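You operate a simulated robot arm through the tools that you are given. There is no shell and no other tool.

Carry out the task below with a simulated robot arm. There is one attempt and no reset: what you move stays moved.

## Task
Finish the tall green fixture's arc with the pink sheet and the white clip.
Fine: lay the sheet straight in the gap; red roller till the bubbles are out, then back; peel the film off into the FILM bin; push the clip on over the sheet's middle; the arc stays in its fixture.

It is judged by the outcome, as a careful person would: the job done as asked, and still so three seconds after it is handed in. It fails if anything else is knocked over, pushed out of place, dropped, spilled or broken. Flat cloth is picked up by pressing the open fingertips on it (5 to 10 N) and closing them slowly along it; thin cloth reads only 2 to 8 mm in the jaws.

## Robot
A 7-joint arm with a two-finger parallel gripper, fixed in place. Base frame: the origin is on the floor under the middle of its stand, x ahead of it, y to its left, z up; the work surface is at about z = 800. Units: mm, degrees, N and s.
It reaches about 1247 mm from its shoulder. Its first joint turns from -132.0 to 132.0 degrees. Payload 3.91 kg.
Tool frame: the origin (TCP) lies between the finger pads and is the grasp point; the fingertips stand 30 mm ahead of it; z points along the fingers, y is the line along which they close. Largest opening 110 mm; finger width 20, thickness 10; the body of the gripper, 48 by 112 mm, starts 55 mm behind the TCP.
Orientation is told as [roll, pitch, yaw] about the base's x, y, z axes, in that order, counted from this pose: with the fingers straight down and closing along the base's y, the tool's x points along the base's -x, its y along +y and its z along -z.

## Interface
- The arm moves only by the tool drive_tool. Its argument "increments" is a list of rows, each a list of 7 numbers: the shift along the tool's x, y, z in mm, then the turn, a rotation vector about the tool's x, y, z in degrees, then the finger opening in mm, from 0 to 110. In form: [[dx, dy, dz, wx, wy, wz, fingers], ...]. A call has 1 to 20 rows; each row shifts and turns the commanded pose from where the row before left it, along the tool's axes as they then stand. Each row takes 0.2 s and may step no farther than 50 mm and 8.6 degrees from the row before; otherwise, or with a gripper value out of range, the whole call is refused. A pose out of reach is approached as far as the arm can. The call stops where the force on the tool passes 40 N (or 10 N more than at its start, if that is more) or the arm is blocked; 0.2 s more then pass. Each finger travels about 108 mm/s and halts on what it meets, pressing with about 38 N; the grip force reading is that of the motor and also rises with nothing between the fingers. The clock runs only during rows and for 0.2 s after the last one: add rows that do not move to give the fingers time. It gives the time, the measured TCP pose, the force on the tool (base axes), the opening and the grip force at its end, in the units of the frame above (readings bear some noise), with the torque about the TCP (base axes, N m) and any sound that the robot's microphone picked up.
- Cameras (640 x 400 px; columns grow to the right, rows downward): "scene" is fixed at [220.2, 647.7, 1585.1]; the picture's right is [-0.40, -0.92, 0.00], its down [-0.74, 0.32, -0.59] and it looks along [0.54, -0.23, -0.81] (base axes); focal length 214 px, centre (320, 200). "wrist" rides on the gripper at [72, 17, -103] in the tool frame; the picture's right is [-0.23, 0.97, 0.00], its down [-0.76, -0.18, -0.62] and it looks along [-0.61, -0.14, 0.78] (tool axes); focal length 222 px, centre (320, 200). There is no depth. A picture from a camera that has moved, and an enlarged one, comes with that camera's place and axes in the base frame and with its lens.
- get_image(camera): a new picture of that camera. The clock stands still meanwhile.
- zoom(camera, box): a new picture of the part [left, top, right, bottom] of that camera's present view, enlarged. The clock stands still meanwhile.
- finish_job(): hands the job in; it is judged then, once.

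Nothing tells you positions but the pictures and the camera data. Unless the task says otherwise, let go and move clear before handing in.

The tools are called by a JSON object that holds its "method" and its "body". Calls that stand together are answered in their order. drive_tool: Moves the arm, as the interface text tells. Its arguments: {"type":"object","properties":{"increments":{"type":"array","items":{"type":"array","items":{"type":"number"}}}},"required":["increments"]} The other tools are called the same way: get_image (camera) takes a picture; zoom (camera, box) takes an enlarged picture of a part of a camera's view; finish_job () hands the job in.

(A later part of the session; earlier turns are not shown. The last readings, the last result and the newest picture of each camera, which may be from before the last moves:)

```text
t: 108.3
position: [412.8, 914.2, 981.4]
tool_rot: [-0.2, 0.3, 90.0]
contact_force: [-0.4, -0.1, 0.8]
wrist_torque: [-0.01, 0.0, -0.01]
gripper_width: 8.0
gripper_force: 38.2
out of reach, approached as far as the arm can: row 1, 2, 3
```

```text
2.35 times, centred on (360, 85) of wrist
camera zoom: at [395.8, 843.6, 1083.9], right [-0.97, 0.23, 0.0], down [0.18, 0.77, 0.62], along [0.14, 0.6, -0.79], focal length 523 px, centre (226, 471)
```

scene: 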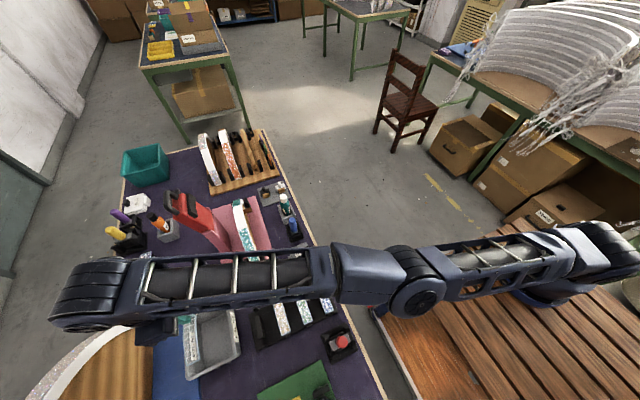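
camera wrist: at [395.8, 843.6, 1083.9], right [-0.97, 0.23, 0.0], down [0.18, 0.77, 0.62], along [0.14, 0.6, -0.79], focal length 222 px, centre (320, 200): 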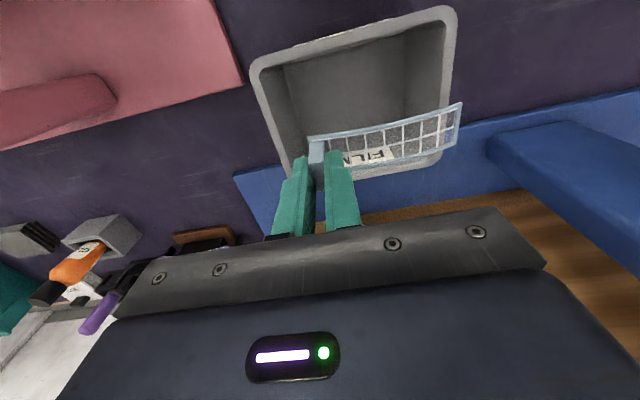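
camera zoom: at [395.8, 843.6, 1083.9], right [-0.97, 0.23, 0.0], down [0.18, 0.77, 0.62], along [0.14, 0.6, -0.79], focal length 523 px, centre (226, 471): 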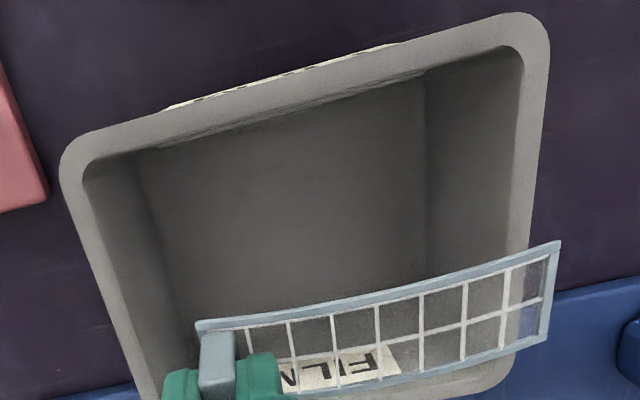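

{"method": "drive_tool", "body": {"increments": [[0, 0, 20, 0, 0, 0, 0], [0, 0, 20, 0, 0, 0, 0], [0, 0, 20, 0, 0, 0, 0], [0, 0, 0, 0, 0, 0, 0]]}}

{"method": "zoom", "body": {"camera": "wrist", "box": [240, 0, 500, 185]}}

```text
t: 109.3
position: [414.5, 920.6, 920.8]
tool_rot: [-0.2, 0.5, 90.0]
contact_force: [0.3, 0.3, 0.3]
wrist_torque: [-0.04, 0.02, -0.02]
gripper_width: 8.2
gripper_force: 37.7
out of reach, approached as far as the arm can: row 2
```

```text
2.16 times, centred on (370, 92) of wrist
camera zoom: at [398.3, 849.3, 1023.6], right [-0.97, 0.23, 0.0], down [0.18, 0.77, 0.62], along [0.14, 0.6, -0.79], focal length 480 px, centre (212, 432)
```

zoom: 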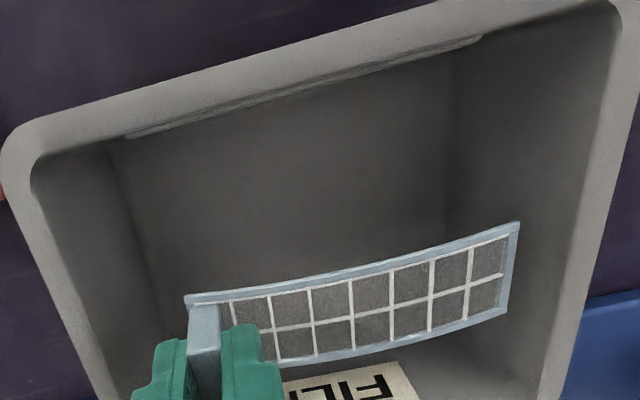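

{"method": "drive_tool", "body": {"increments": [[0, 0, 15, 0, 0, 0, 0], [0, 0, 15, 0, 0, 0, 0], [0, 0, 12, 0, 0, 0, 0], [0, 0, 0, 0, 0, 0, 0]]}}

{"method": "zoom", "body": {"camera": "wrist", "box": [240, 0, 500, 185]}}

```text
t: 110.3
position: [414.4, 922.2, 880.1]
tool_rot: [-0.1, 0.4, 90.0]
contact_force: [-0.1, 0.1, 0.0]
wrist_torque: [0.02, -0.01, 0.01]
gripper_width: 8.2
gripper_force: 38.1
out of reach, approached as far as the arm can: row 1
```

```text
2.16 times, centred on (370, 92) of wrist
camera zoom: at [398.8, 851.4, 982.5], right [-0.97, 0.23, 0.0], down [0.18, 0.77, 0.62], along [0.14, 0.6, -0.79], focal length 480 px, centre (212, 432)
```

zoom: 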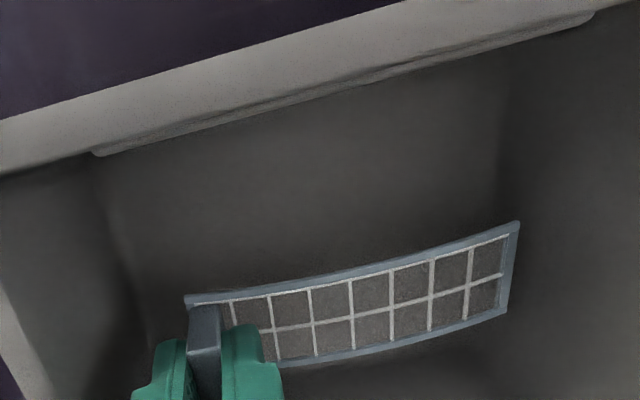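

The film hangs well inside the bin. Lowering a touch more and releasing.

{"method": "drive_tool", "body": {"increments": [[0, 0, 10, 0, 0, 0, 0], [0, 0, 0, 0, 0, 0, 12], [0, 0, 0, 0, 0, 0, 20], [0, 0, 0, 0, 0, 0, 30], [0, 0, -5, 0, 0, 0, 30], [0, 0, -20, 0, 0, 0, 30], [0, 0, -30, 0, 0, 0, 30], [0, 0, -30, 0, 0, 0, 30]]}}

{"method": "zoom", "body": {"camera": "wrist", "box": [240, 0, 500, 185]}}

```text
t: 112.1
position: [415.2, 920.1, 953.8]
tool_rot: [-0.1, 0.4, 90.0]
contact_force: [-0.4, -0.4, -0.4]
wrist_torque: [0.03, -0.02, 0.03]
gripper_width: 29.9
gripper_force: 0.0
```

```text
2.16 times, centred on (370, 92) of wrist
camera zoom: at [398.3, 848.9, 1055.7], right [-0.97, 0.23, 0.0], down [0.18, 0.77, 0.62], along [0.14, 0.6, -0.79], focal length 480 px, centre (212, 432)
```

zoom: 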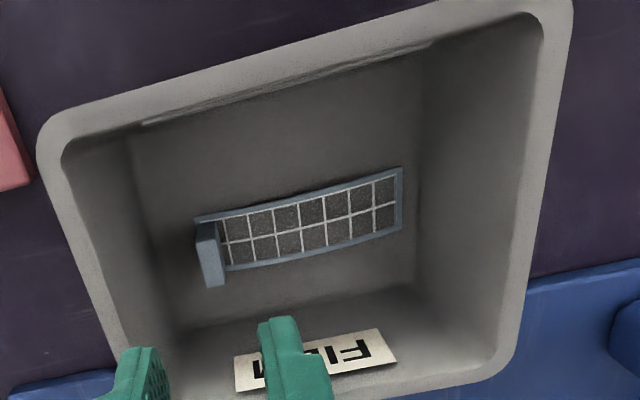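

The film lies in the FILM bin. Next is the white clip: I'm backing out toward the robot side, then going along to above the clip.

{"method": "drive_tool", "body": {"increments": [[20, 0, -30, 0, 0, 0, 40], [40, 0, -30, 0, 0, 0, 60], [45, 0, -20, 0, 0, 0, 60], [45, 0, -10, 0, 0, 0, 60], [45, 0, -6, 0, 0, 0, 60], [45, 0, 0, 0, 0, 0, 60], [45, 0, 0, 0, 0, 0, 60], [0, 0, 0, 0, 0, 0, 60]]}}

{"method": "get_image", "body": {"camera": "wrist"}}

```text
t: 113.9
position: [478.5, 872.0, 1094.6]
tool_rot: [-0.2, 0.3, 90.0]
contact_force: [-0.6, -0.2, 0.1]
wrist_torque: [-0.02, -0.02, -0.02]
gripper_width: 60.1
gripper_force: 0.1
out of reach, approached as far as the arm can: row 1, 2, 3, 4, 5, 6, 7
```

```text
taken
camera wrist: at [460.8, 800.8, 1197.0], right [-0.97, 0.23, 0.0], down [0.18, 0.77, 0.62], along [0.14, 0.6, -0.79], focal length 222 px, centre (320, 200)
```

wrist: 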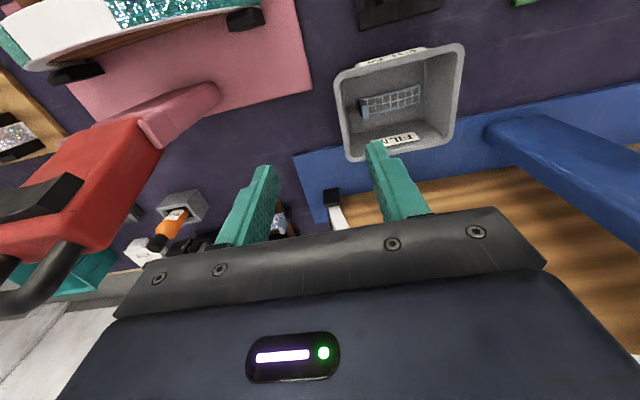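

{"method": "drive_tool", "body": {"increments": [[0, 0, 0, 0, 0, 0, 60], [0, 0, 0, 0, 0, 0, 60]]}}

{"method": "get_image", "body": {"camera": "scene"}}

```text
t: 114.5
position: [476.8, 872.0, 1094.6]
tool_rot: [-0.3, 0.4, 90.0]
contact_force: [-0.3, -0.6, 0.0]
wrist_torque: [0.02, -0.01, 0.01]
gripper_width: 59.8
gripper_force: 0.2
```

```text
taken
```

scene: 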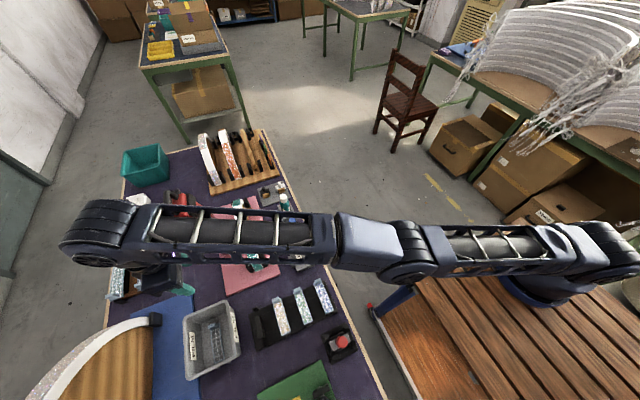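

{"method": "drive_tool", "body": {"increments": [[20, 0, 0, 0, 0, 0, 60], [20, 0, 0, 0, 0, 0, 60], [0, 0, 0, 0, 0, 0, 60]]}}

```text
t: 115.3
position: [483.3, 867.8, 1098.5]
tool_rot: [-0.2, 0.4, 90.0]
contact_force: [-0.2, 0.4, -0.8]
wrist_torque: [0.02, 0.01, -0.01]
gripper_width: 59.9
gripper_force: 0.1
out of reach, approached as far as the arm can: row 1, 2
```

The arm has ended up nearly straight and reports "out of reach" when I try to pull in. I'll try a clean pull directly toward the shoulder.

{"method": "drive_tool", "body": {"increments": [[41, 23, 11.4, 0, 0, 0, 60], [41, 23, 11.4, 0, 0, 0, 60], [0, 0, 0, 0, 0, 0, 60]]}}

```text
t: 116.1
position: [475.0, 872.5, 1099.9]
tool_rot: [-0.1, 0.4, 90.1]
contact_force: [0.6, 0.1, -0.8]
wrist_torque: [0.0, 0.0, 0.02]
gripper_width: 60.0
gripper_force: 0.1
out of reach, approached as far as the arm can: row 1, 2
```

{"method": "drive_tool", "body": {"increments": [[0, 0, 0, 0, -5, 0, 60], [0, 0, 0, 0, -5, 0, 60], [0, 0, 0, 0, 0, 0, 60]]}}

```text
t: 116.9
position: [485.4, 901.9, 1108.6]
tool_rot: [-0.2, -9.6, 90.1]
contact_force: [0.0, -0.7, 0.2]
wrist_torque: [-0.04, -0.02, 0.0]
gripper_width: 59.8
gripper_force: 0.0
out of reach, approached as far as the arm can: row 1, 2
```

{"method": "drive_tool", "body": {"increments": [[0, 0, 0, 0, 5, 0, 60], [0, 0, 0, 0, 5, 0, 60], [0, 0, 0, 0, 5, 0, 60], [0, 0, 0, 0, 5, 0, 60], [0, 0, 0, 0, 0, 0, 60]]}}

{"method": "get_image", "body": {"camera": "scene"}}

```text
t: 118.1
position: [478.5, 847.0, 1101.1]
tool_rot: [-0.2, 7.9, 90.1]
contact_force: [-0.6, 0.1, 0.6]
wrist_torque: [-0.02, 0.0, 0.02]
gripper_width: 60.1
gripper_force: 0.1
out of reach, approached as far as the arm can: row 1, 2, 3, 4
```

```text
taken
```

scene: 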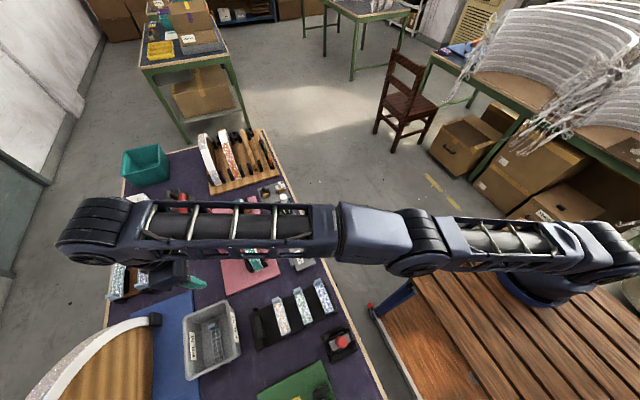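

{"method": "drive_tool", "body": {"increments": [[40, 20, 0, 0, 0, 0, 60], [40, 20, 0, 0, 0, 0, 60], [40, 20, 0, 0, 0, 0, 60], [0, 0, 0, 0, 0, 0, 60]]}}

```text
t: 119.1
position: [420.3, 726.9, 1121.0]
tool_rot: [-0.3, 10.3, 90.0]
contact_force: [0.9, 0.0, -0.1]
wrist_torque: [0.01, 0.03, 0.03]
gripper_width: 59.9
gripper_force: 0.1
```

Freed: the arm has bent again and moves normally. Levelling the gripper and checking the arm's posture.

{"method": "drive_tool", "body": {"increments": [[10, 0, 0, 0, -5.15, 0, 60], [10, 0, 0, 0, -5.15, 0, 60], [30, 0, 0, 0, 0, 0, 60], [0, 0, 0, 0, 0, 0, 60]]}}

{"method": "get_image", "body": {"camera": "scene"}}

{"method": "get_image", "body": {"camera": "wrist"}}

```text
t: 120.1
position: [419.3, 677.8, 1124.6]
tool_rot: [-0.1, 0.0, 90.0]
contact_force: [0.4, -0.3, -0.5]
wrist_torque: [-0.01, -0.03, 0.0]
gripper_width: 60.0
gripper_force: 0.0
```

```text
taken
```

scene: 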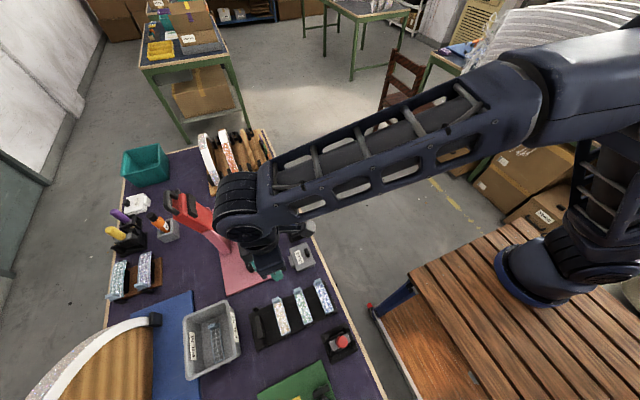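

```text
taken
camera wrist: at [402.3, 606.2, 1226.4], right [-0.97, 0.23, 0.0], down [0.18, 0.76, 0.62], along [0.14, 0.61, -0.78], focal length 222 px, centre (320, 200)
```

wrist: 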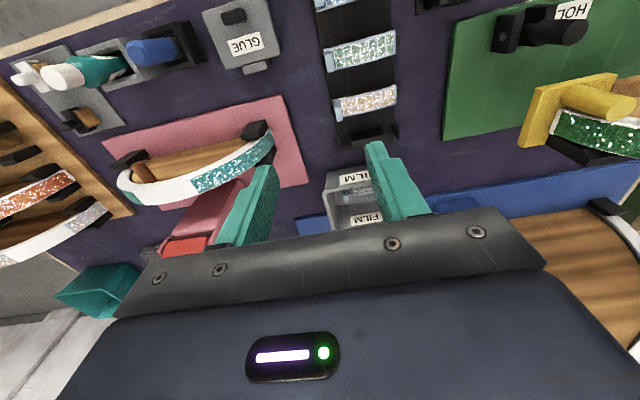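

Normal posture again. The clip sits near the reach limit, so I'll tilt the fingers 12° outward (toward +y) to bring the wrist closer in, and go above it.

{"method": "drive_tool", "body": {"increments": [[0, 0, 0, 0, -6, 0, 60], [0, 0, 0, 0, -6, 0, 60], [15, -43, 4.4, 0, 0, 0, 60], [15, -43, 4.4, 0, 0, 0, 60], [15, -43, 4.4, 0, 0, 0, 60], [15, -43, 4.4, 0, 0, 0, 60], [15, -43, 4.4, 0, 0, 0, 60], [15, -43, 4.4, 0, 0, 0, 60], [15, -43, 4.4, 0, 0, 0, 60], [15, -43, 4.4, 0, 0, 0, 60], [15, -43, 4.4, 0, 0, 0, 60], [15, -43, 4.4, 0, 0, 0, 60], [0, 0, 0, 0, 0, 0, 60]]}}

{"method": "get_image", "body": {"camera": "wrist"}}

{"method": "zoom", "body": {"camera": "wrist", "box": [260, 60, 380, 150]}}

```text
t: 122.9
position: [847.2, 540.6, 1051.7]
tool_rot: [-0.2, -12.1, 89.9]
contact_force: [0.3, -0.3, 0.1]
wrist_torque: [0.01, 0.0, 0.01]
gripper_width: 60.2
gripper_force: 0.0
```

```text
taken
camera wrist: at [830.5, 449.6, 1137.3], right [-0.97, 0.22, 0.04], down [0.18, 0.62, 0.77], along [0.14, 0.76, -0.64], focal length 222 px, centre (320, 200)
```

wrist: 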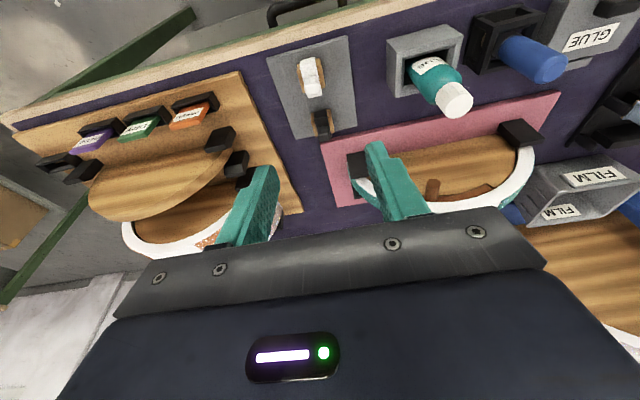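

```text
4.44 times, centred on (320, 105) of wrist
camera zoom: at [830.5, 449.6, 1137.3], right [-0.97, 0.22, 0.04], down [0.18, 0.62, 0.77], along [0.14, 0.76, -0.64], focal length 987 px, centre (320, 622)
```

zoom: 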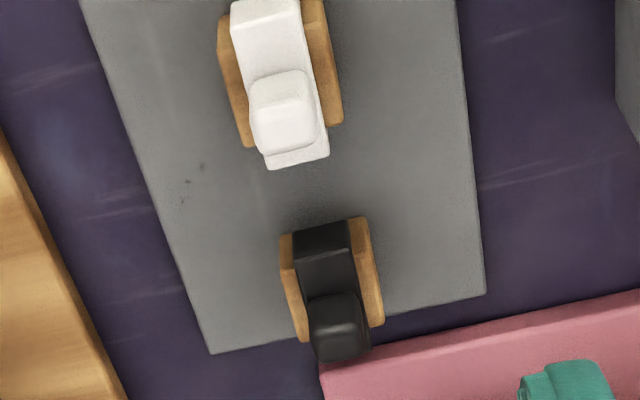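

{"method": "drive_tool", "body": {"increments": [[0, 0, 0, 0, 0, 3, 60], [0, 0, 0, 0, 0, 0, 60]]}}

{"method": "zoom", "body": {"camera": "wrist", "box": [290, 50, 340, 110]}}

{"method": "zoom", "body": {"camera": "scene", "box": [262, 172, 302, 212]}}

```text
t: 123.5
position: [848.8, 540.2, 1051.5]
tool_rot: [0.4, -12.0, 86.9]
contact_force: [-0.2, 0.4, -0.4]
wrist_torque: [0.0, 0.03, 0.0]
gripper_width: 59.9
gripper_force: 0.2
```

```text
6.67 times, centred on (315, 80) of wrist
camera zoom: at [827.4, 450.4, 1136.7], right [-0.96, 0.27, 0.05], down [0.22, 0.61, 0.77], along [0.18, 0.75, -0.64], focal length 1481 px, centre (353, 1000)
```

zoom: 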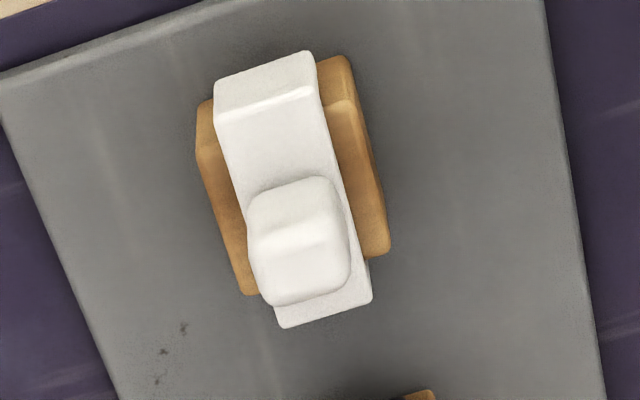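

```text
10.00 times, centred on (282, 192) of scene
camera zoom: at [220.2, 647.7, 1585.1], right [-0.4, -0.92, 0.0], down [-0.74, 0.32, -0.59], along [0.54, -0.23, -0.81], focal length 2145 px, centre (700, 280)
```

zoom: 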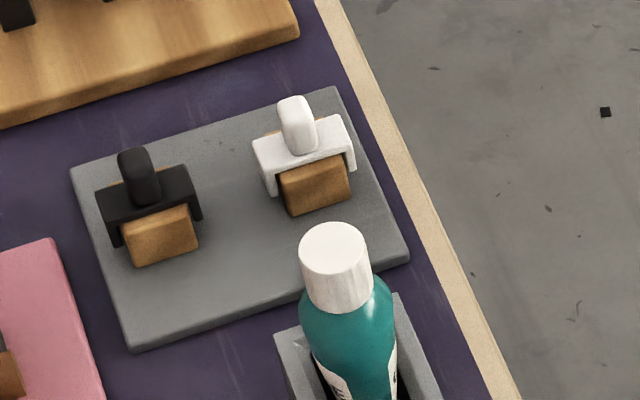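

{"method": "drive_tool", "body": {"increments": [[0, -1.5, 25, 0, 0, -1, 60], [0, -1.5, 25, 0, 0, 0, 60], [0, -1.5, 25, 0, 0, 0, 55], [0, -1.5, 20, 0, 0, 0, 50], [0, 0, 0, 0, 0, 0, 50]]}}

{"method": "get_image", "body": {"camera": "wrist"}}

{"method": "zoom", "body": {"camera": "wrist", "box": [240, 60, 400, 180]}}

```text
t: 124.7
position: [854.8, 562.7, 957.9]
tool_rot: [0.3, -12.0, 88.0]
contact_force: [0.7, -0.4, -0.3]
wrist_torque: [0.01, -0.03, 0.0]
gripper_width: 50.1
gripper_force: 0.1
```

```text
taken
camera wrist: at [835.1, 470.5, 1042.5], right [-0.97, 0.26, 0.05], down [0.2, 0.61, 0.77], along [0.16, 0.75, -0.64], focal length 222 px, centre (320, 200)
```

wrist: 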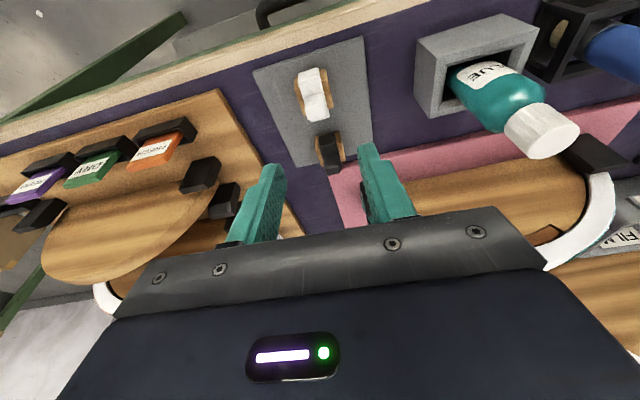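

```text
3.33 times, centred on (320, 120) of wrist
camera zoom: at [835.1, 470.5, 1042.5], right [-0.97, 0.26, 0.05], down [0.2, 0.61, 0.77], along [0.16, 0.75, -0.64], focal length 740 px, centre (320, 467)
```

zoom: 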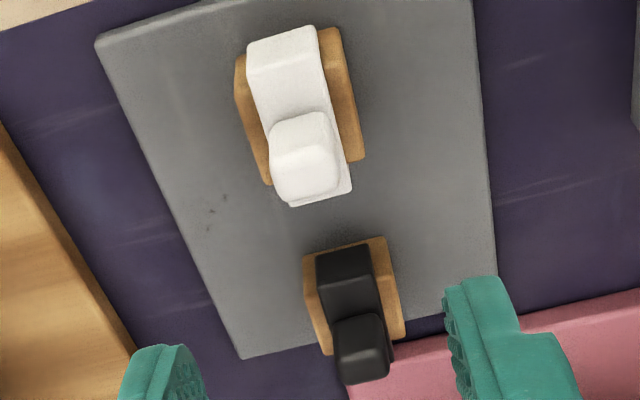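

The geometry checks out: a straight vertical descent puts the pads on the knob. Going down.

{"method": "drive_tool", "body": {"increments": [[4.2, 0, 19.6, 0, 0, 0, 50], [4.2, 0, 19.6, 0, 0, 0, 44], [2.1, 0, 9.8, 0, 0, 0, 40], [0, 0, 0, 0, 0, 0, 40]]}}

{"method": "zoom", "body": {"camera": "wrist", "box": [240, 80, 400, 200]}}

```text
t: 125.7
position: [853.2, 561.1, 908.7]
tool_rot: [0.3, -12.0, 88.0]
contact_force: [0.5, 0.1, 0.7]
wrist_torque: [-0.01, 0.03, -0.01]
gripper_width: 40.1
gripper_force: 0.0
```

```text
3.33 times, centred on (320, 140) of wrist
camera zoom: at [834.7, 469.7, 993.2], right [-0.97, 0.26, 0.05], down [0.2, 0.61, 0.77], along [0.16, 0.75, -0.64], focal length 740 px, centre (320, 400)
```

zoom: 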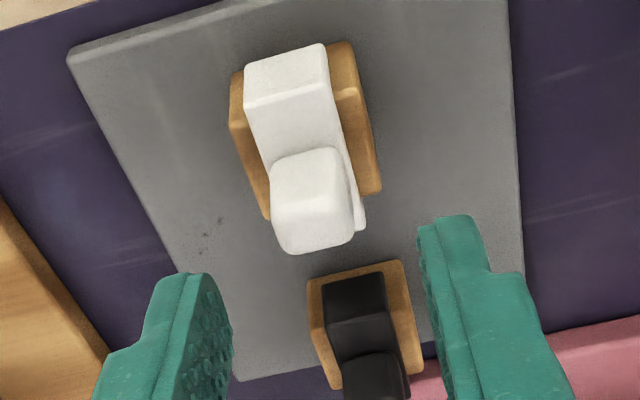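

{"method": "drive_tool", "body": {"increments": [[2.7, -1.2, 12.7, 0, 0, 0, 36], [2.1, 0, 9.8, 0, 0, 0, 32], [0, 0, 0, 0, 0, 0, 30]]}}

{"method": "zoom", "body": {"camera": "wrist", "box": [240, 80, 400, 200]}}

{"method": "zoom", "body": {"camera": "scene", "box": [250, 165, 310, 215]}}

```text
t: 126.5
position: [856.5, 560.7, 885.1]
tool_rot: [0.3, -12.0, 88.0]
contact_force: [-0.4, -0.3, -0.5]
wrist_torque: [0.03, 0.0, -0.02]
gripper_width: 30.2
gripper_force: 0.1
```

```text
3.33 times, centred on (320, 140) of wrist
camera zoom: at [836.7, 470.0, 969.8], right [-0.97, 0.26, 0.05], down [0.2, 0.61, 0.77], along [0.17, 0.75, -0.64], focal length 740 px, centre (320, 400)
```

zoom: 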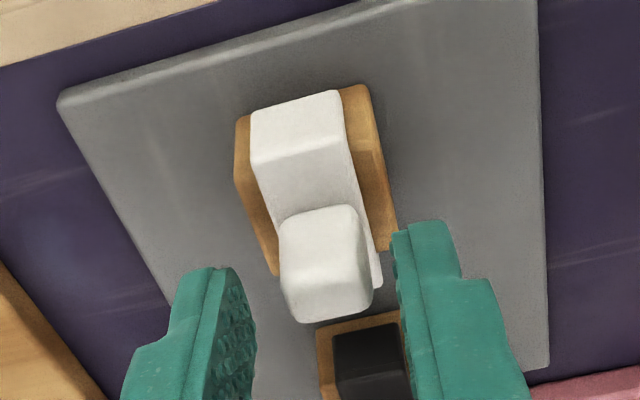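

```text
8.00 times, centred on (280, 190) of scene
camera zoom: at [220.2, 647.7, 1585.1], right [-0.4, -0.92, 0.0], down [-0.74, 0.32, -0.59], along [0.54, -0.23, -0.81], focal length 1716 px, centre (640, 280)
```

zoom: 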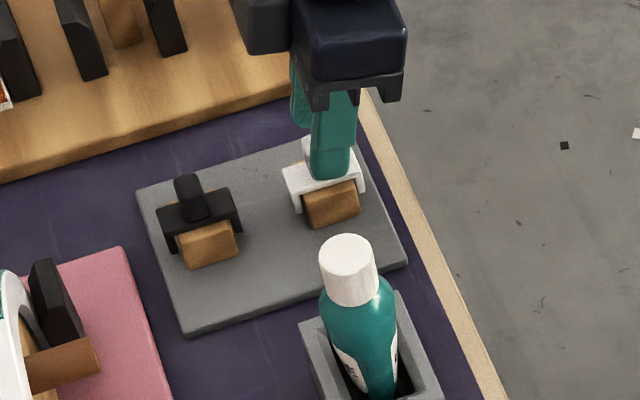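

Well centred on the knob. Closing.

{"method": "drive_tool", "body": {"increments": [[0, 0, 0, 0, 0, 0, 24], [0, 0, 0, 0, 0, 0, 20], [0, 0, 0, 0, 0, 0, 18], [0, 0, 0, 0, 0, 0, 16], [0, 0, 0, 0, 0, 0, 13], [0, 0, 0, 0, 0, 0, 8], [0, 0, 0, 0, 0, 0, 0], [0, 0, 0, 0, 0, 0, 0]]}}

{"method": "zoom", "body": {"camera": "wrist", "box": [240, 80, 400, 200]}}

```text
t: 128.3
position: [855.5, 561.5, 886.3]
tool_rot: [0.2, -12.0, 88.0]
contact_force: [0.9, 0.2, 0.4]
wrist_torque: [0.0, 0.04, 0.04]
gripper_width: 16.1
gripper_force: 38.6
```

```text
3.33 times, centred on (320, 140) of wrist
camera zoom: at [836.7, 470.0, 970.0], right [-0.97, 0.26, 0.05], down [0.2, 0.61, 0.77], along [0.16, 0.75, -0.64], focal length 740 px, centre (320, 400)
```

zoom: 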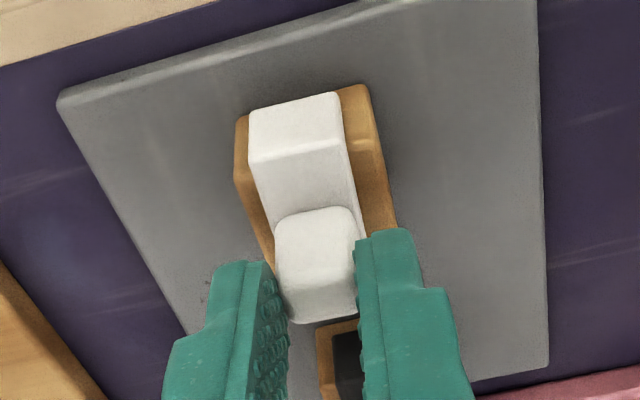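

Gripped (16.1 mm). Lifting straight up off its block.

{"method": "drive_tool", "body": {"increments": [[-0.6, 0, -2.9, 0, 0, 0, 0], [-1, 0, -4.9, 0, 0, 0, 0], [-2.1, 0, -9.8, 0, 0, 0, 0], [-3.1, 0, -14.7, 0, 0, 0, 0], [-4.2, 0, -19.6, 0, 0, 0, 0], [0, 0, 0, 0, 0, 0, 0]]}}

{"method": "zoom", "body": {"camera": "wrist", "box": [240, 80, 400, 200]}}

{"method": "zoom", "body": {"camera": "scene", "box": [250, 165, 310, 215]}}

```text
t: 129.7
position: [855.5, 560.4, 937.7]
tool_rot: [0.3, -12.0, 88.0]
contact_force: [-1.1, -1.3, 0.3]
wrist_torque: [-0.01, -0.02, 0.06]
gripper_width: 16.1
gripper_force: 38.4
```

```text
3.33 times, centred on (320, 140) of wrist
camera zoom: at [836.1, 469.3, 1023.1], right [-0.97, 0.26, 0.05], down [0.2, 0.61, 0.77], along [0.16, 0.75, -0.64], focal length 740 px, centre (320, 400)
```

zoom: 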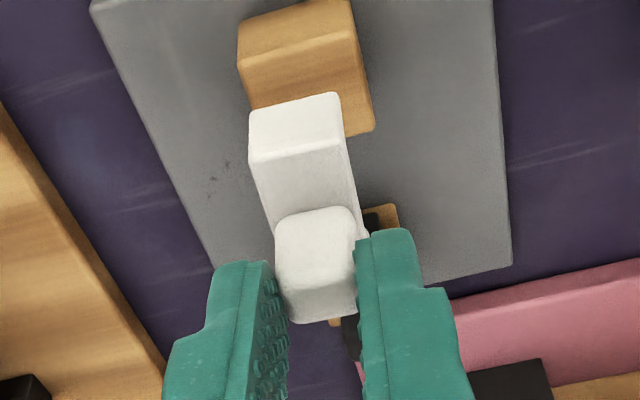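

```text
8.00 times, centred on (280, 190) of scene
camera zoom: at [220.2, 647.7, 1585.1], right [-0.4, -0.92, 0.0], down [-0.74, 0.32, -0.59], along [0.54, -0.23, -0.81], focal length 1716 px, centre (640, 280)
```

zoom: 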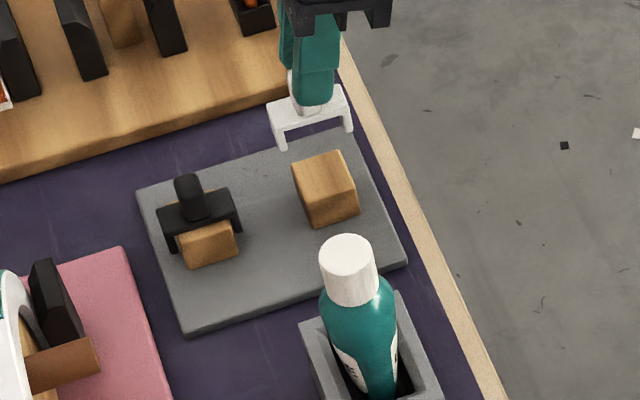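

The clip is held upright. Carrying it back inside reach and up, then over toward the arc.

{"method": "drive_tool", "body": {"increments": [[-4.2, 31.9, -19.8, 0, 0, 0, 0], [-4.2, 31.9, -19.8, 0, 0, 0, 0], [-4.2, 31.9, -19.8, 0, 0, 0, 0], [-4.2, 31.9, -19.8, 0, 0, 0, 0], [-4.2, 31.9, -19.8, 0, 0, 0, 0], [-4.2, 31.9, -19.8, 0, 0, 0, 0], [-4.2, 31.9, -19.8, 0, 0, 0, 0], [-4.2, 31.9, -19.8, 0, 0, 0, 0]]}}

{"method": "drive_tool", "body": {"increments": [[-6.3, 41.7, -17.4, 0, 0, 0, 0], [-6.3, 41.7, -17.4, 0, 0, 0, 0], [-6.3, 41.7, -17.4, 0, 0, 0, 0], [-6.3, 41.7, -17.4, 0, 0, 0, 0], [-6.3, 41.7, -17.4, 0, 0, 0, 0], [-6.3, 41.7, -17.4, 0, 0, 0, 0], [-6.3, 41.7, -17.4, 0, 0, 0, 0], [-6.3, 41.7, -17.4, 0, 0, 0, 0], [-6.3, 41.7, -17.4, 0, 0, 0, 0], [-6.3, 41.7, -17.4, 0, 0, 0, 0], [-6.3, 41.7, -17.4, 0, 0, 0, 0], [-6.3, 41.7, -17.4, 0, 0, 0, 0]]}}

{"method": "get_image", "body": {"camera": "wrist"}}

```text
t: 131.5
position: [601.4, 572.4, 1101.9]
tool_rot: [0.4, -11.8, 88.0]
contact_force: [1.2, 0.0, -1.0]
wrist_torque: [0.04, 0.06, 0.02]
gripper_width: 16.1
gripper_force: 37.8
```

```text
t: 134.1
position: [101.0, 617.2, 1323.3]
tool_rot: [0.2, -12.0, 87.9]
contact_force: [0.6, 0.1, -0.1]
wrist_torque: [-0.02, 0.08, -0.02]
gripper_width: 16.0
gripper_force: 38.4
```

```text
taken
camera wrist: at [82.9, 526.1, 1407.9], right [-0.97, 0.26, 0.05], down [0.2, 0.61, 0.77], along [0.17, 0.75, -0.64], focal length 222 px, centre (320, 200)
```

wrist: 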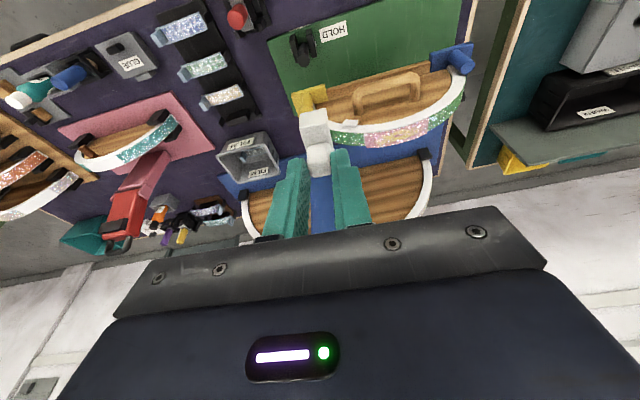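

{"method": "drive_tool", "body": {"increments": [[0, 0, 0, 0, 0, -2, 0], [-20.1, 16.3, 16.7, 0, 0, 0, 0], [-20.1, 16.3, 16.7, 0, 0, 0, 0], [-20.1, 16.3, 16.7, 0, 0, 0, 0], [-20.1, 16.3, 16.7, 0, 0, 0, 0], [-20.1, 16.3, 16.7, 0, 0, 0, 0], [-20.1, 16.3, 16.7, 0, 0, 0, 0], [0, 0, 0, 0, 0, 0, 0]]}}

{"method": "get_image", "body": {"camera": "wrist"}}

{"method": "zoom", "body": {"camera": "wrist", "box": [220, 40, 420, 190]}}

```text
t: 135.9
position: [4.6, 757.2, 1252.0]
tool_rot: [-0.2, -12.1, 90.0]
contact_force: [0.4, -0.3, 0.1]
wrist_torque: [-0.01, 0.01, -0.02]
gripper_width: 16.1
gripper_force: 37.8
```

```text
taken
camera wrist: at [-12.5, 664.7, 1336.8], right [-0.97, 0.22, 0.04], down [0.18, 0.62, 0.77], along [0.14, 0.76, -0.64], focal length 222 px, centre (320, 200)
```

wrist: 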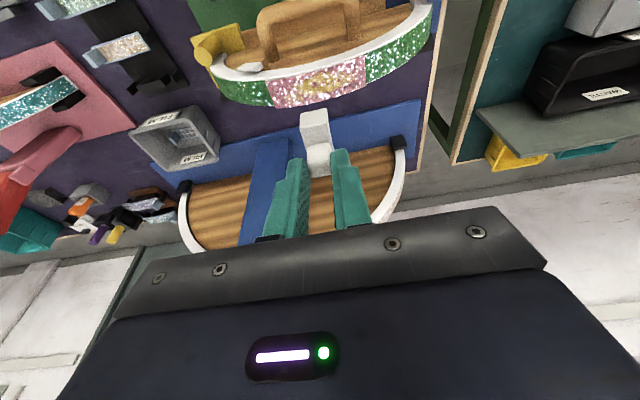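

```text
2.67 times, centred on (320, 115) of wrist
camera zoom: at [-12.5, 664.7, 1336.8], right [-0.97, 0.22, 0.04], down [0.18, 0.62, 0.77], along [0.14, 0.76, -0.64], focal length 592 px, centre (320, 427)
```

zoom: 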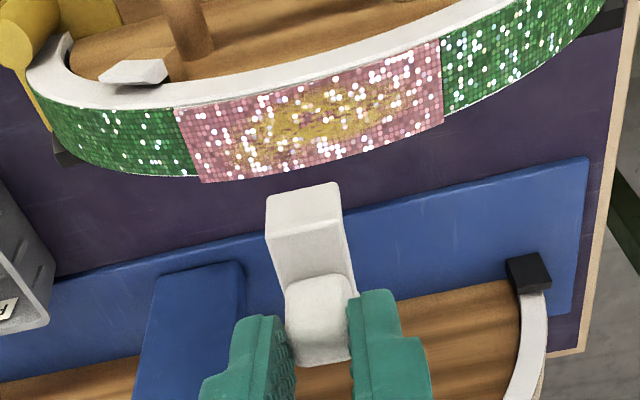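

Clip is upright above the arc. The sheet reads x −47…52 (middle ≈ 2.2). I'm aligning over the middle and lowering to about 18 mm above.

{"method": "drive_tool", "body": {"increments": [[4.6, 0.8, 23.2, 0, 0, 0, 0], [4.6, 0.8, 23.2, 0, 0, 0, 0], [4.6, 0.7, 23.2, 0, 0, 0, 0], [0, 0, 0, 0, 0, 0, 0]]}}

{"method": "get_image", "body": {"camera": "wrist"}}

{"method": "zoom", "body": {"camera": "wrist", "box": [240, 60, 400, 180]}}

```text
t: 136.9
position: [4.6, 755.8, 1179.5]
tool_rot: [-0.1, -12.0, 90.1]
contact_force: [-0.4, -0.2, -0.9]
wrist_torque: [-0.04, 0.01, 0.04]
gripper_width: 16.3
gripper_force: 38.0
```

```text
taken
camera wrist: at [-12.5, 664.7, 1264.6], right [-0.97, 0.22, 0.04], down [0.18, 0.62, 0.77], along [0.14, 0.76, -0.64], focal length 222 px, centre (320, 200)
```

wrist: 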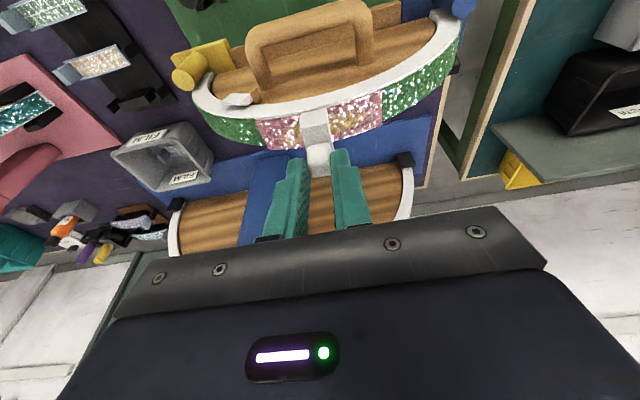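

```text
3.33 times, centred on (320, 120) of wrist
camera zoom: at [-12.5, 664.7, 1264.6], right [-0.97, 0.22, 0.04], down [0.18, 0.62, 0.77], along [0.14, 0.76, -0.64], focal length 740 px, centre (320, 467)
```

zoom: 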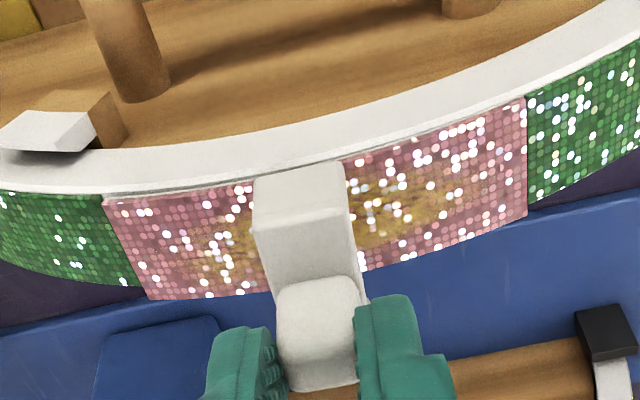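

{"method": "drive_tool", "body": {"increments": [[1.3, 0, 5.9, 0, 0, 0, 0], [1.3, 0, 5.9, 0, 0, 0, 0], [0, 0, 0, 0, 0, 0, 0]]}}

{"method": "zoom", "body": {"camera": "wrist", "box": [240, 80, 400, 200]}}

{"method": "zoom", "body": {"camera": "wrist", "box": [285, 95, 345, 140]}}

```text
t: 137.7
position: [4.2, 756.1, 1166.6]
tool_rot: [-0.3, -11.7, 90.0]
contact_force: [-1.4, -10.8, -1.2]
wrist_torque: [-0.67, 0.1, 0.0]
gripper_width: 16.0
gripper_force: 38.6
```

```text
3.33 times, centred on (320, 140) of wrist
camera zoom: at [-12.7, 664.1, 1251.0], right [-0.97, 0.22, 0.04], down [0.17, 0.62, 0.77], along [0.14, 0.75, -0.64], focal length 740 px, centre (320, 400)
```

zoom: 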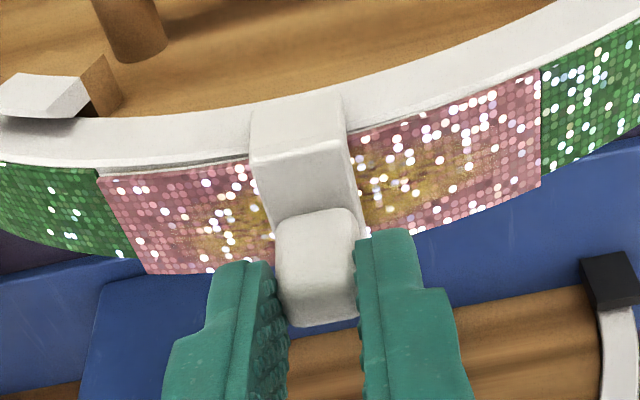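

```text
8.89 times, centred on (315, 118) of wrist
camera zoom: at [-12.7, 664.1, 1251.0], right [-0.97, 0.22, 0.04], down [0.17, 0.62, 0.77], along [0.14, 0.75, -0.64], focal length 1974 px, centre (364, 933)
```

zoom: 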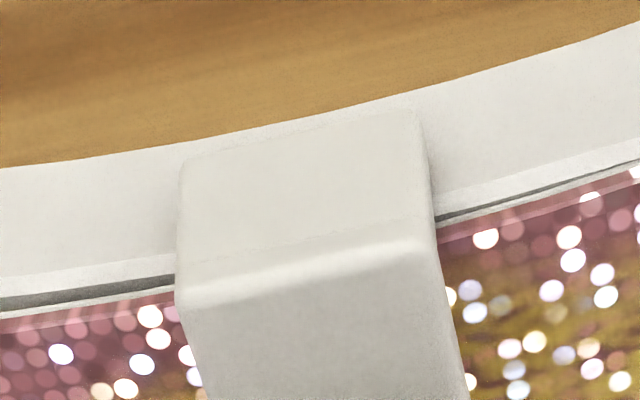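

The legs have already slid down both sides of the band, with a side force of about 11 N showing the clip sits about 1 mm too far +y. Easing it −y before pushing down.

{"method": "drive_tool", "body": {"increments": [[1.0, 0, -0.2, 0, 0, 0, 0], [0, 0, 0, 0, 0, 0, 0]]}}

```text
t: 138.3
position: [5.6, 756.5, 1167.3]
tool_rot: [-0.3, -12.0, 90.0]
contact_force: [-0.2, -7.5, -3.3]
wrist_torque: [-0.4, 0.07, -0.02]
gripper_width: 16.1
gripper_force: 37.9
```

{"method": "drive_tool", "body": {"increments": [[1.0, 0, -0.2, 0, 0, 0, 0], [0.8, 0, -0.17, 0, 0, 0, 0], [0, 0, 0, 0, 0, 0, 0]]}}

{"method": "zoom", "body": {"camera": "wrist", "box": [240, 80, 400, 200]}}

{"method": "zoom", "body": {"camera": "wrist", "box": [285, 95, 345, 140]}}

```text
t: 139.1
position: [5.0, 752.9, 1167.8]
tool_rot: [-0.2, -12.0, 90.1]
contact_force: [-1.3, -0.2, -0.1]
wrist_torque: [0.01, -0.02, 0.04]
gripper_width: 16.2
gripper_force: 37.6
```

```text
3.33 times, centred on (320, 140) of wrist
camera zoom: at [-12.5, 661.5, 1252.2], right [-0.97, 0.22, 0.04], down [0.18, 0.62, 0.77], along [0.14, 0.76, -0.64], focal length 740 px, centre (320, 400)
```

zoom: 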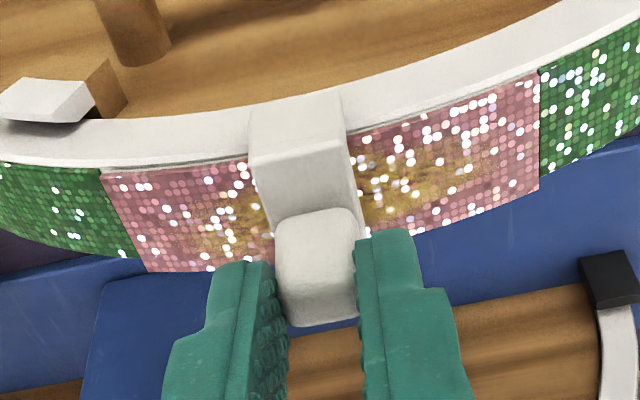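

```text
8.89 times, centred on (315, 118) of wrist
camera zoom: at [-12.5, 661.5, 1252.2], right [-0.97, 0.22, 0.04], down [0.18, 0.62, 0.77], along [0.14, 0.76, -0.64], focal length 1974 px, centre (364, 933)
```

zoom: 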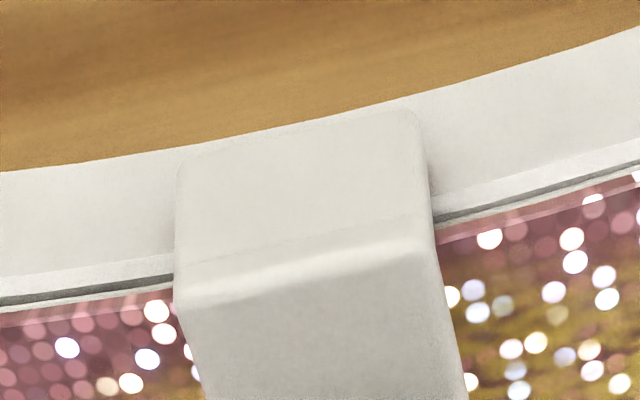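

Side force is gone. Now pushing straight down in small steps.

{"method": "drive_tool", "body": {"increments": [[0.42, 0, 1.96, 0, 0, 0, 0], [0.42, 0, 1.96, 0, 0, 0, 0], [0, 0, 0, 0, 0, 0, 0]]}}

{"method": "zoom", "body": {"camera": "wrist", "box": [285, 95, 345, 140]}}

```text
t: 139.9
position: [4.7, 752.2, 1163.4]
tool_rot: [-0.3, -12.1, 90.0]
contact_force: [0.3, -0.6, 2.2]
wrist_torque: [0.0, -0.01, -0.01]
gripper_width: 16.1
gripper_force: 37.9
```

```text
8.89 times, centred on (315, 118) of wrist
camera zoom: at [-12.9, 661.9, 1247.3], right [-0.97, 0.22, 0.04], down [0.18, 0.62, 0.77], along [0.14, 0.76, -0.64], focal length 1974 px, centre (364, 933)
```

zoom: 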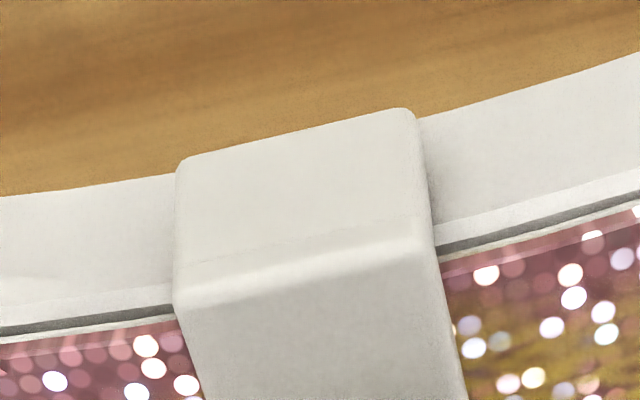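

{"method": "zoom", "body": {"camera": "wrist", "box": [240, 110, 300, 160]}}

{"method": "zoom", "body": {"camera": "wrist", "box": [345, 85, 405, 135]}}

```text
8.00 times, centred on (270, 135) of wrist
camera zoom: at [-12.9, 661.9, 1247.3], right [-0.97, 0.22, 0.04], down [0.18, 0.62, 0.77], along [0.14, 0.76, -0.64], focal length 1777 px, centre (720, 720)
```

zoom: 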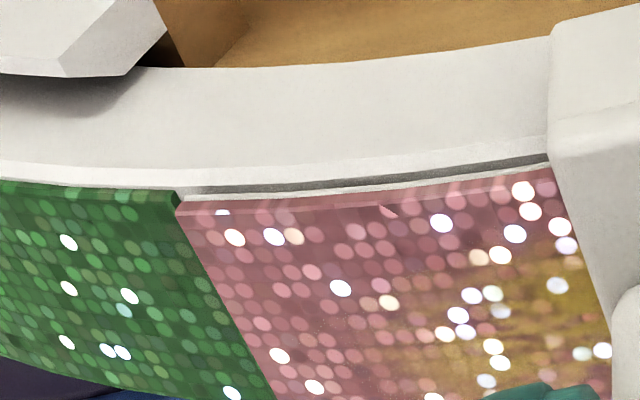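

```text
8.00 times, centred on (375, 110) of wrist
camera zoom: at [-12.9, 661.9, 1247.3], right [-0.97, 0.22, 0.04], down [0.18, 0.62, 0.77], along [0.14, 0.76, -0.64], focal length 1777 px, centre (-120, 920)
```

zoom: 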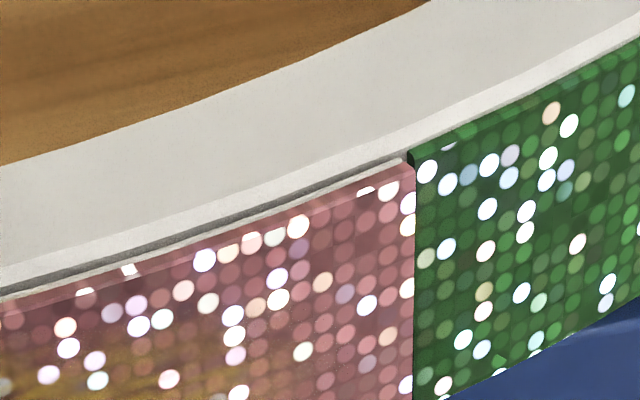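

The sheet's ends lie flush with the green on both sides. Continuing to push the clip down.

{"method": "drive_tool", "body": {"increments": [[0.42, 0, 1.96, 0, 0, 0, 0], [0.42, 0, 1.96, 0, 0, 0, 0], [0, 0, 0, 0, 0, 0, 0]]}}

{"method": "zoom", "body": {"camera": "wrist", "box": [285, 95, 345, 140]}}

```text
t: 140.7
position: [4.9, 753.3, 1160.3]
tool_rot: [-0.2, -12.1, 90.0]
contact_force: [0.5, 0.8, 30.4]
wrist_torque: [0.29, -0.02, 0.0]
gripper_width: 16.3
gripper_force: 38.3
```

```text
8.89 times, centred on (315, 118) of wrist
camera zoom: at [-12.7, 661.1, 1244.7], right [-0.97, 0.22, 0.04], down [0.18, 0.61, 0.77], along [0.14, 0.76, -0.64], focal length 1974 px, centre (364, 933)
```

zoom: 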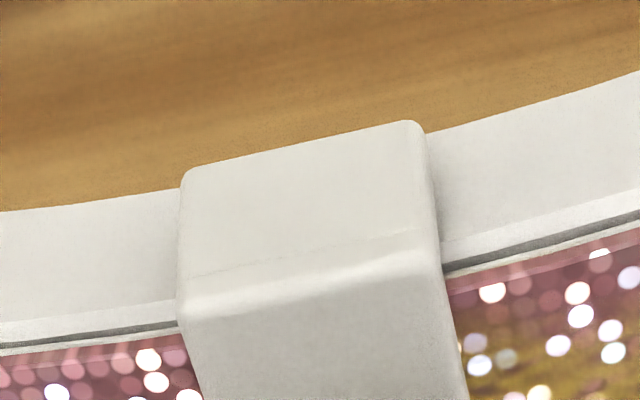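

About 30 N, evenly centred on the band. No click yet, so I'm pushing a little further in fine steps.

{"method": "drive_tool", "body": {"increments": [[0.1, 0, 0.5, 0, 0, 0, 0], [0.1, 0, 0.5, 0, 0, 0, 0]]}}

{"method": "zoom", "body": {"camera": "wrist", "box": [285, 95, 345, 140]}}

```text
t: 141.3
position: [3.5, 753.6, 1158.7]
tool_rot: [-0.2, -12.1, 90.0]
contact_force: [0.8, 1.3, 29.1]
wrist_torque: [0.27, -0.03, -0.02]
gripper_width: 16.2
gripper_force: 38.2
```

```text
8.89 times, centred on (315, 118) of wrist
camera zoom: at [-13.1, 661.4, 1242.7], right [-0.97, 0.22, 0.04], down [0.18, 0.61, 0.77], along [0.14, 0.76, -0.64], focal length 1974 px, centre (364, 933)
```

zoom: 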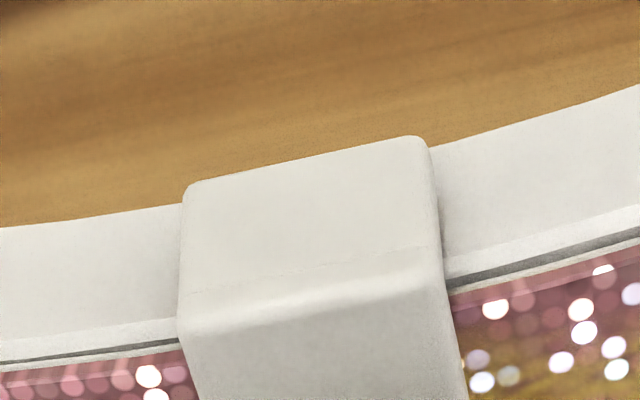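

The clip stops dead at about 30 N with the load centred on the band, so its plate is sitting on the sheet (the pads began to slip on the knob). Releasing it and looking.

{"method": "drive_tool", "body": {"increments": [[-0.3, 0, -1.5, 0, 0, 0, 0], [0, 0, 0, 0, 0, 0, 18], [0, 0, 0, 0, 0, 0, 22], [0, 0, 0, 0, 0, 0, 30], [-2.1, 0, -9.8, 0, 0, 0, 36], [-6.3, 0, -29.3, 0, 0, 0, 50], [-6.3, 0, -29.3, 0, 0, 0, 60]]}}

{"method": "get_image", "body": {"camera": "wrist"}}

{"method": "zoom", "body": {"camera": "wrist", "box": [240, 50, 400, 150]}}

{"method": "zoom", "body": {"camera": "wrist", "box": [290, 70, 350, 120]}}

```text
t: 142.9
position: [2.4, 752.8, 1228.2]
tool_rot: [-0.2, -11.9, 90.0]
contact_force: [0.0, -0.3, -1.2]
wrist_torque: [0.0, -0.02, 0.02]
gripper_width: 59.6
gripper_force: 0.0
```

```text
taken
camera wrist: at [-14.3, 661.4, 1313.1], right [-0.97, 0.22, 0.04], down [0.18, 0.62, 0.77], along [0.14, 0.76, -0.64], focal length 222 px, centre (320, 200)
```

wrist: 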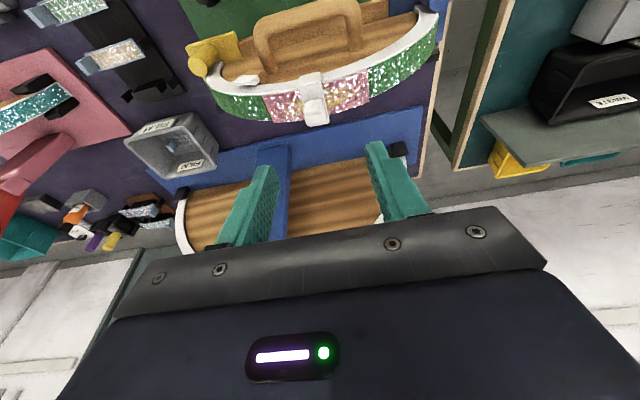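

```text
4.00 times, centred on (320, 100) of wrist
camera zoom: at [-14.3, 661.4, 1313.1], right [-0.97, 0.22, 0.04], down [0.18, 0.62, 0.77], along [0.14, 0.76, -0.64], focal length 888 px, centre (320, 600)
```

zoom: 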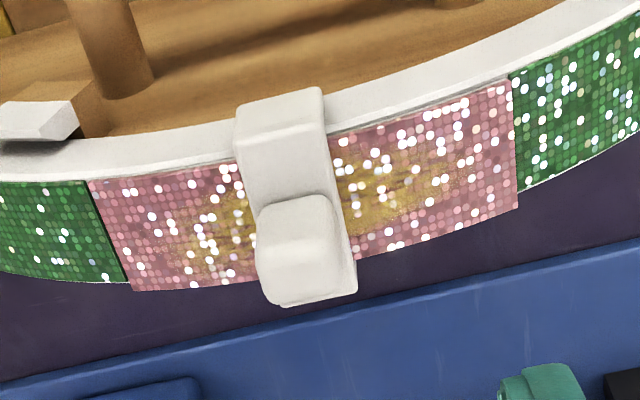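

```text
8.00 times, centred on (320, 95) of wrist
camera zoom: at [-14.3, 661.4, 1313.1], right [-0.97, 0.22, 0.04], down [0.18, 0.62, 0.77], along [0.14, 0.76, -0.64], focal length 1777 px, centre (320, 1040)
```

zoom: 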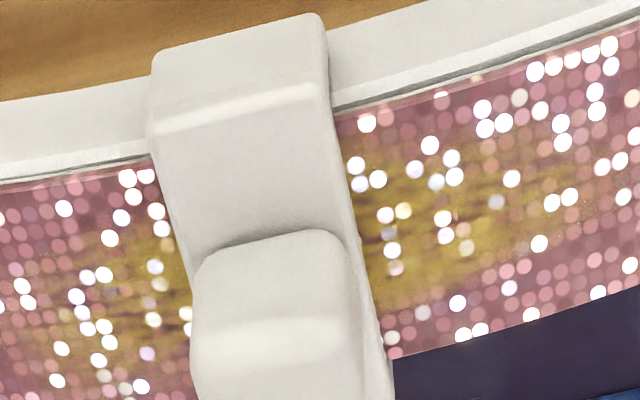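

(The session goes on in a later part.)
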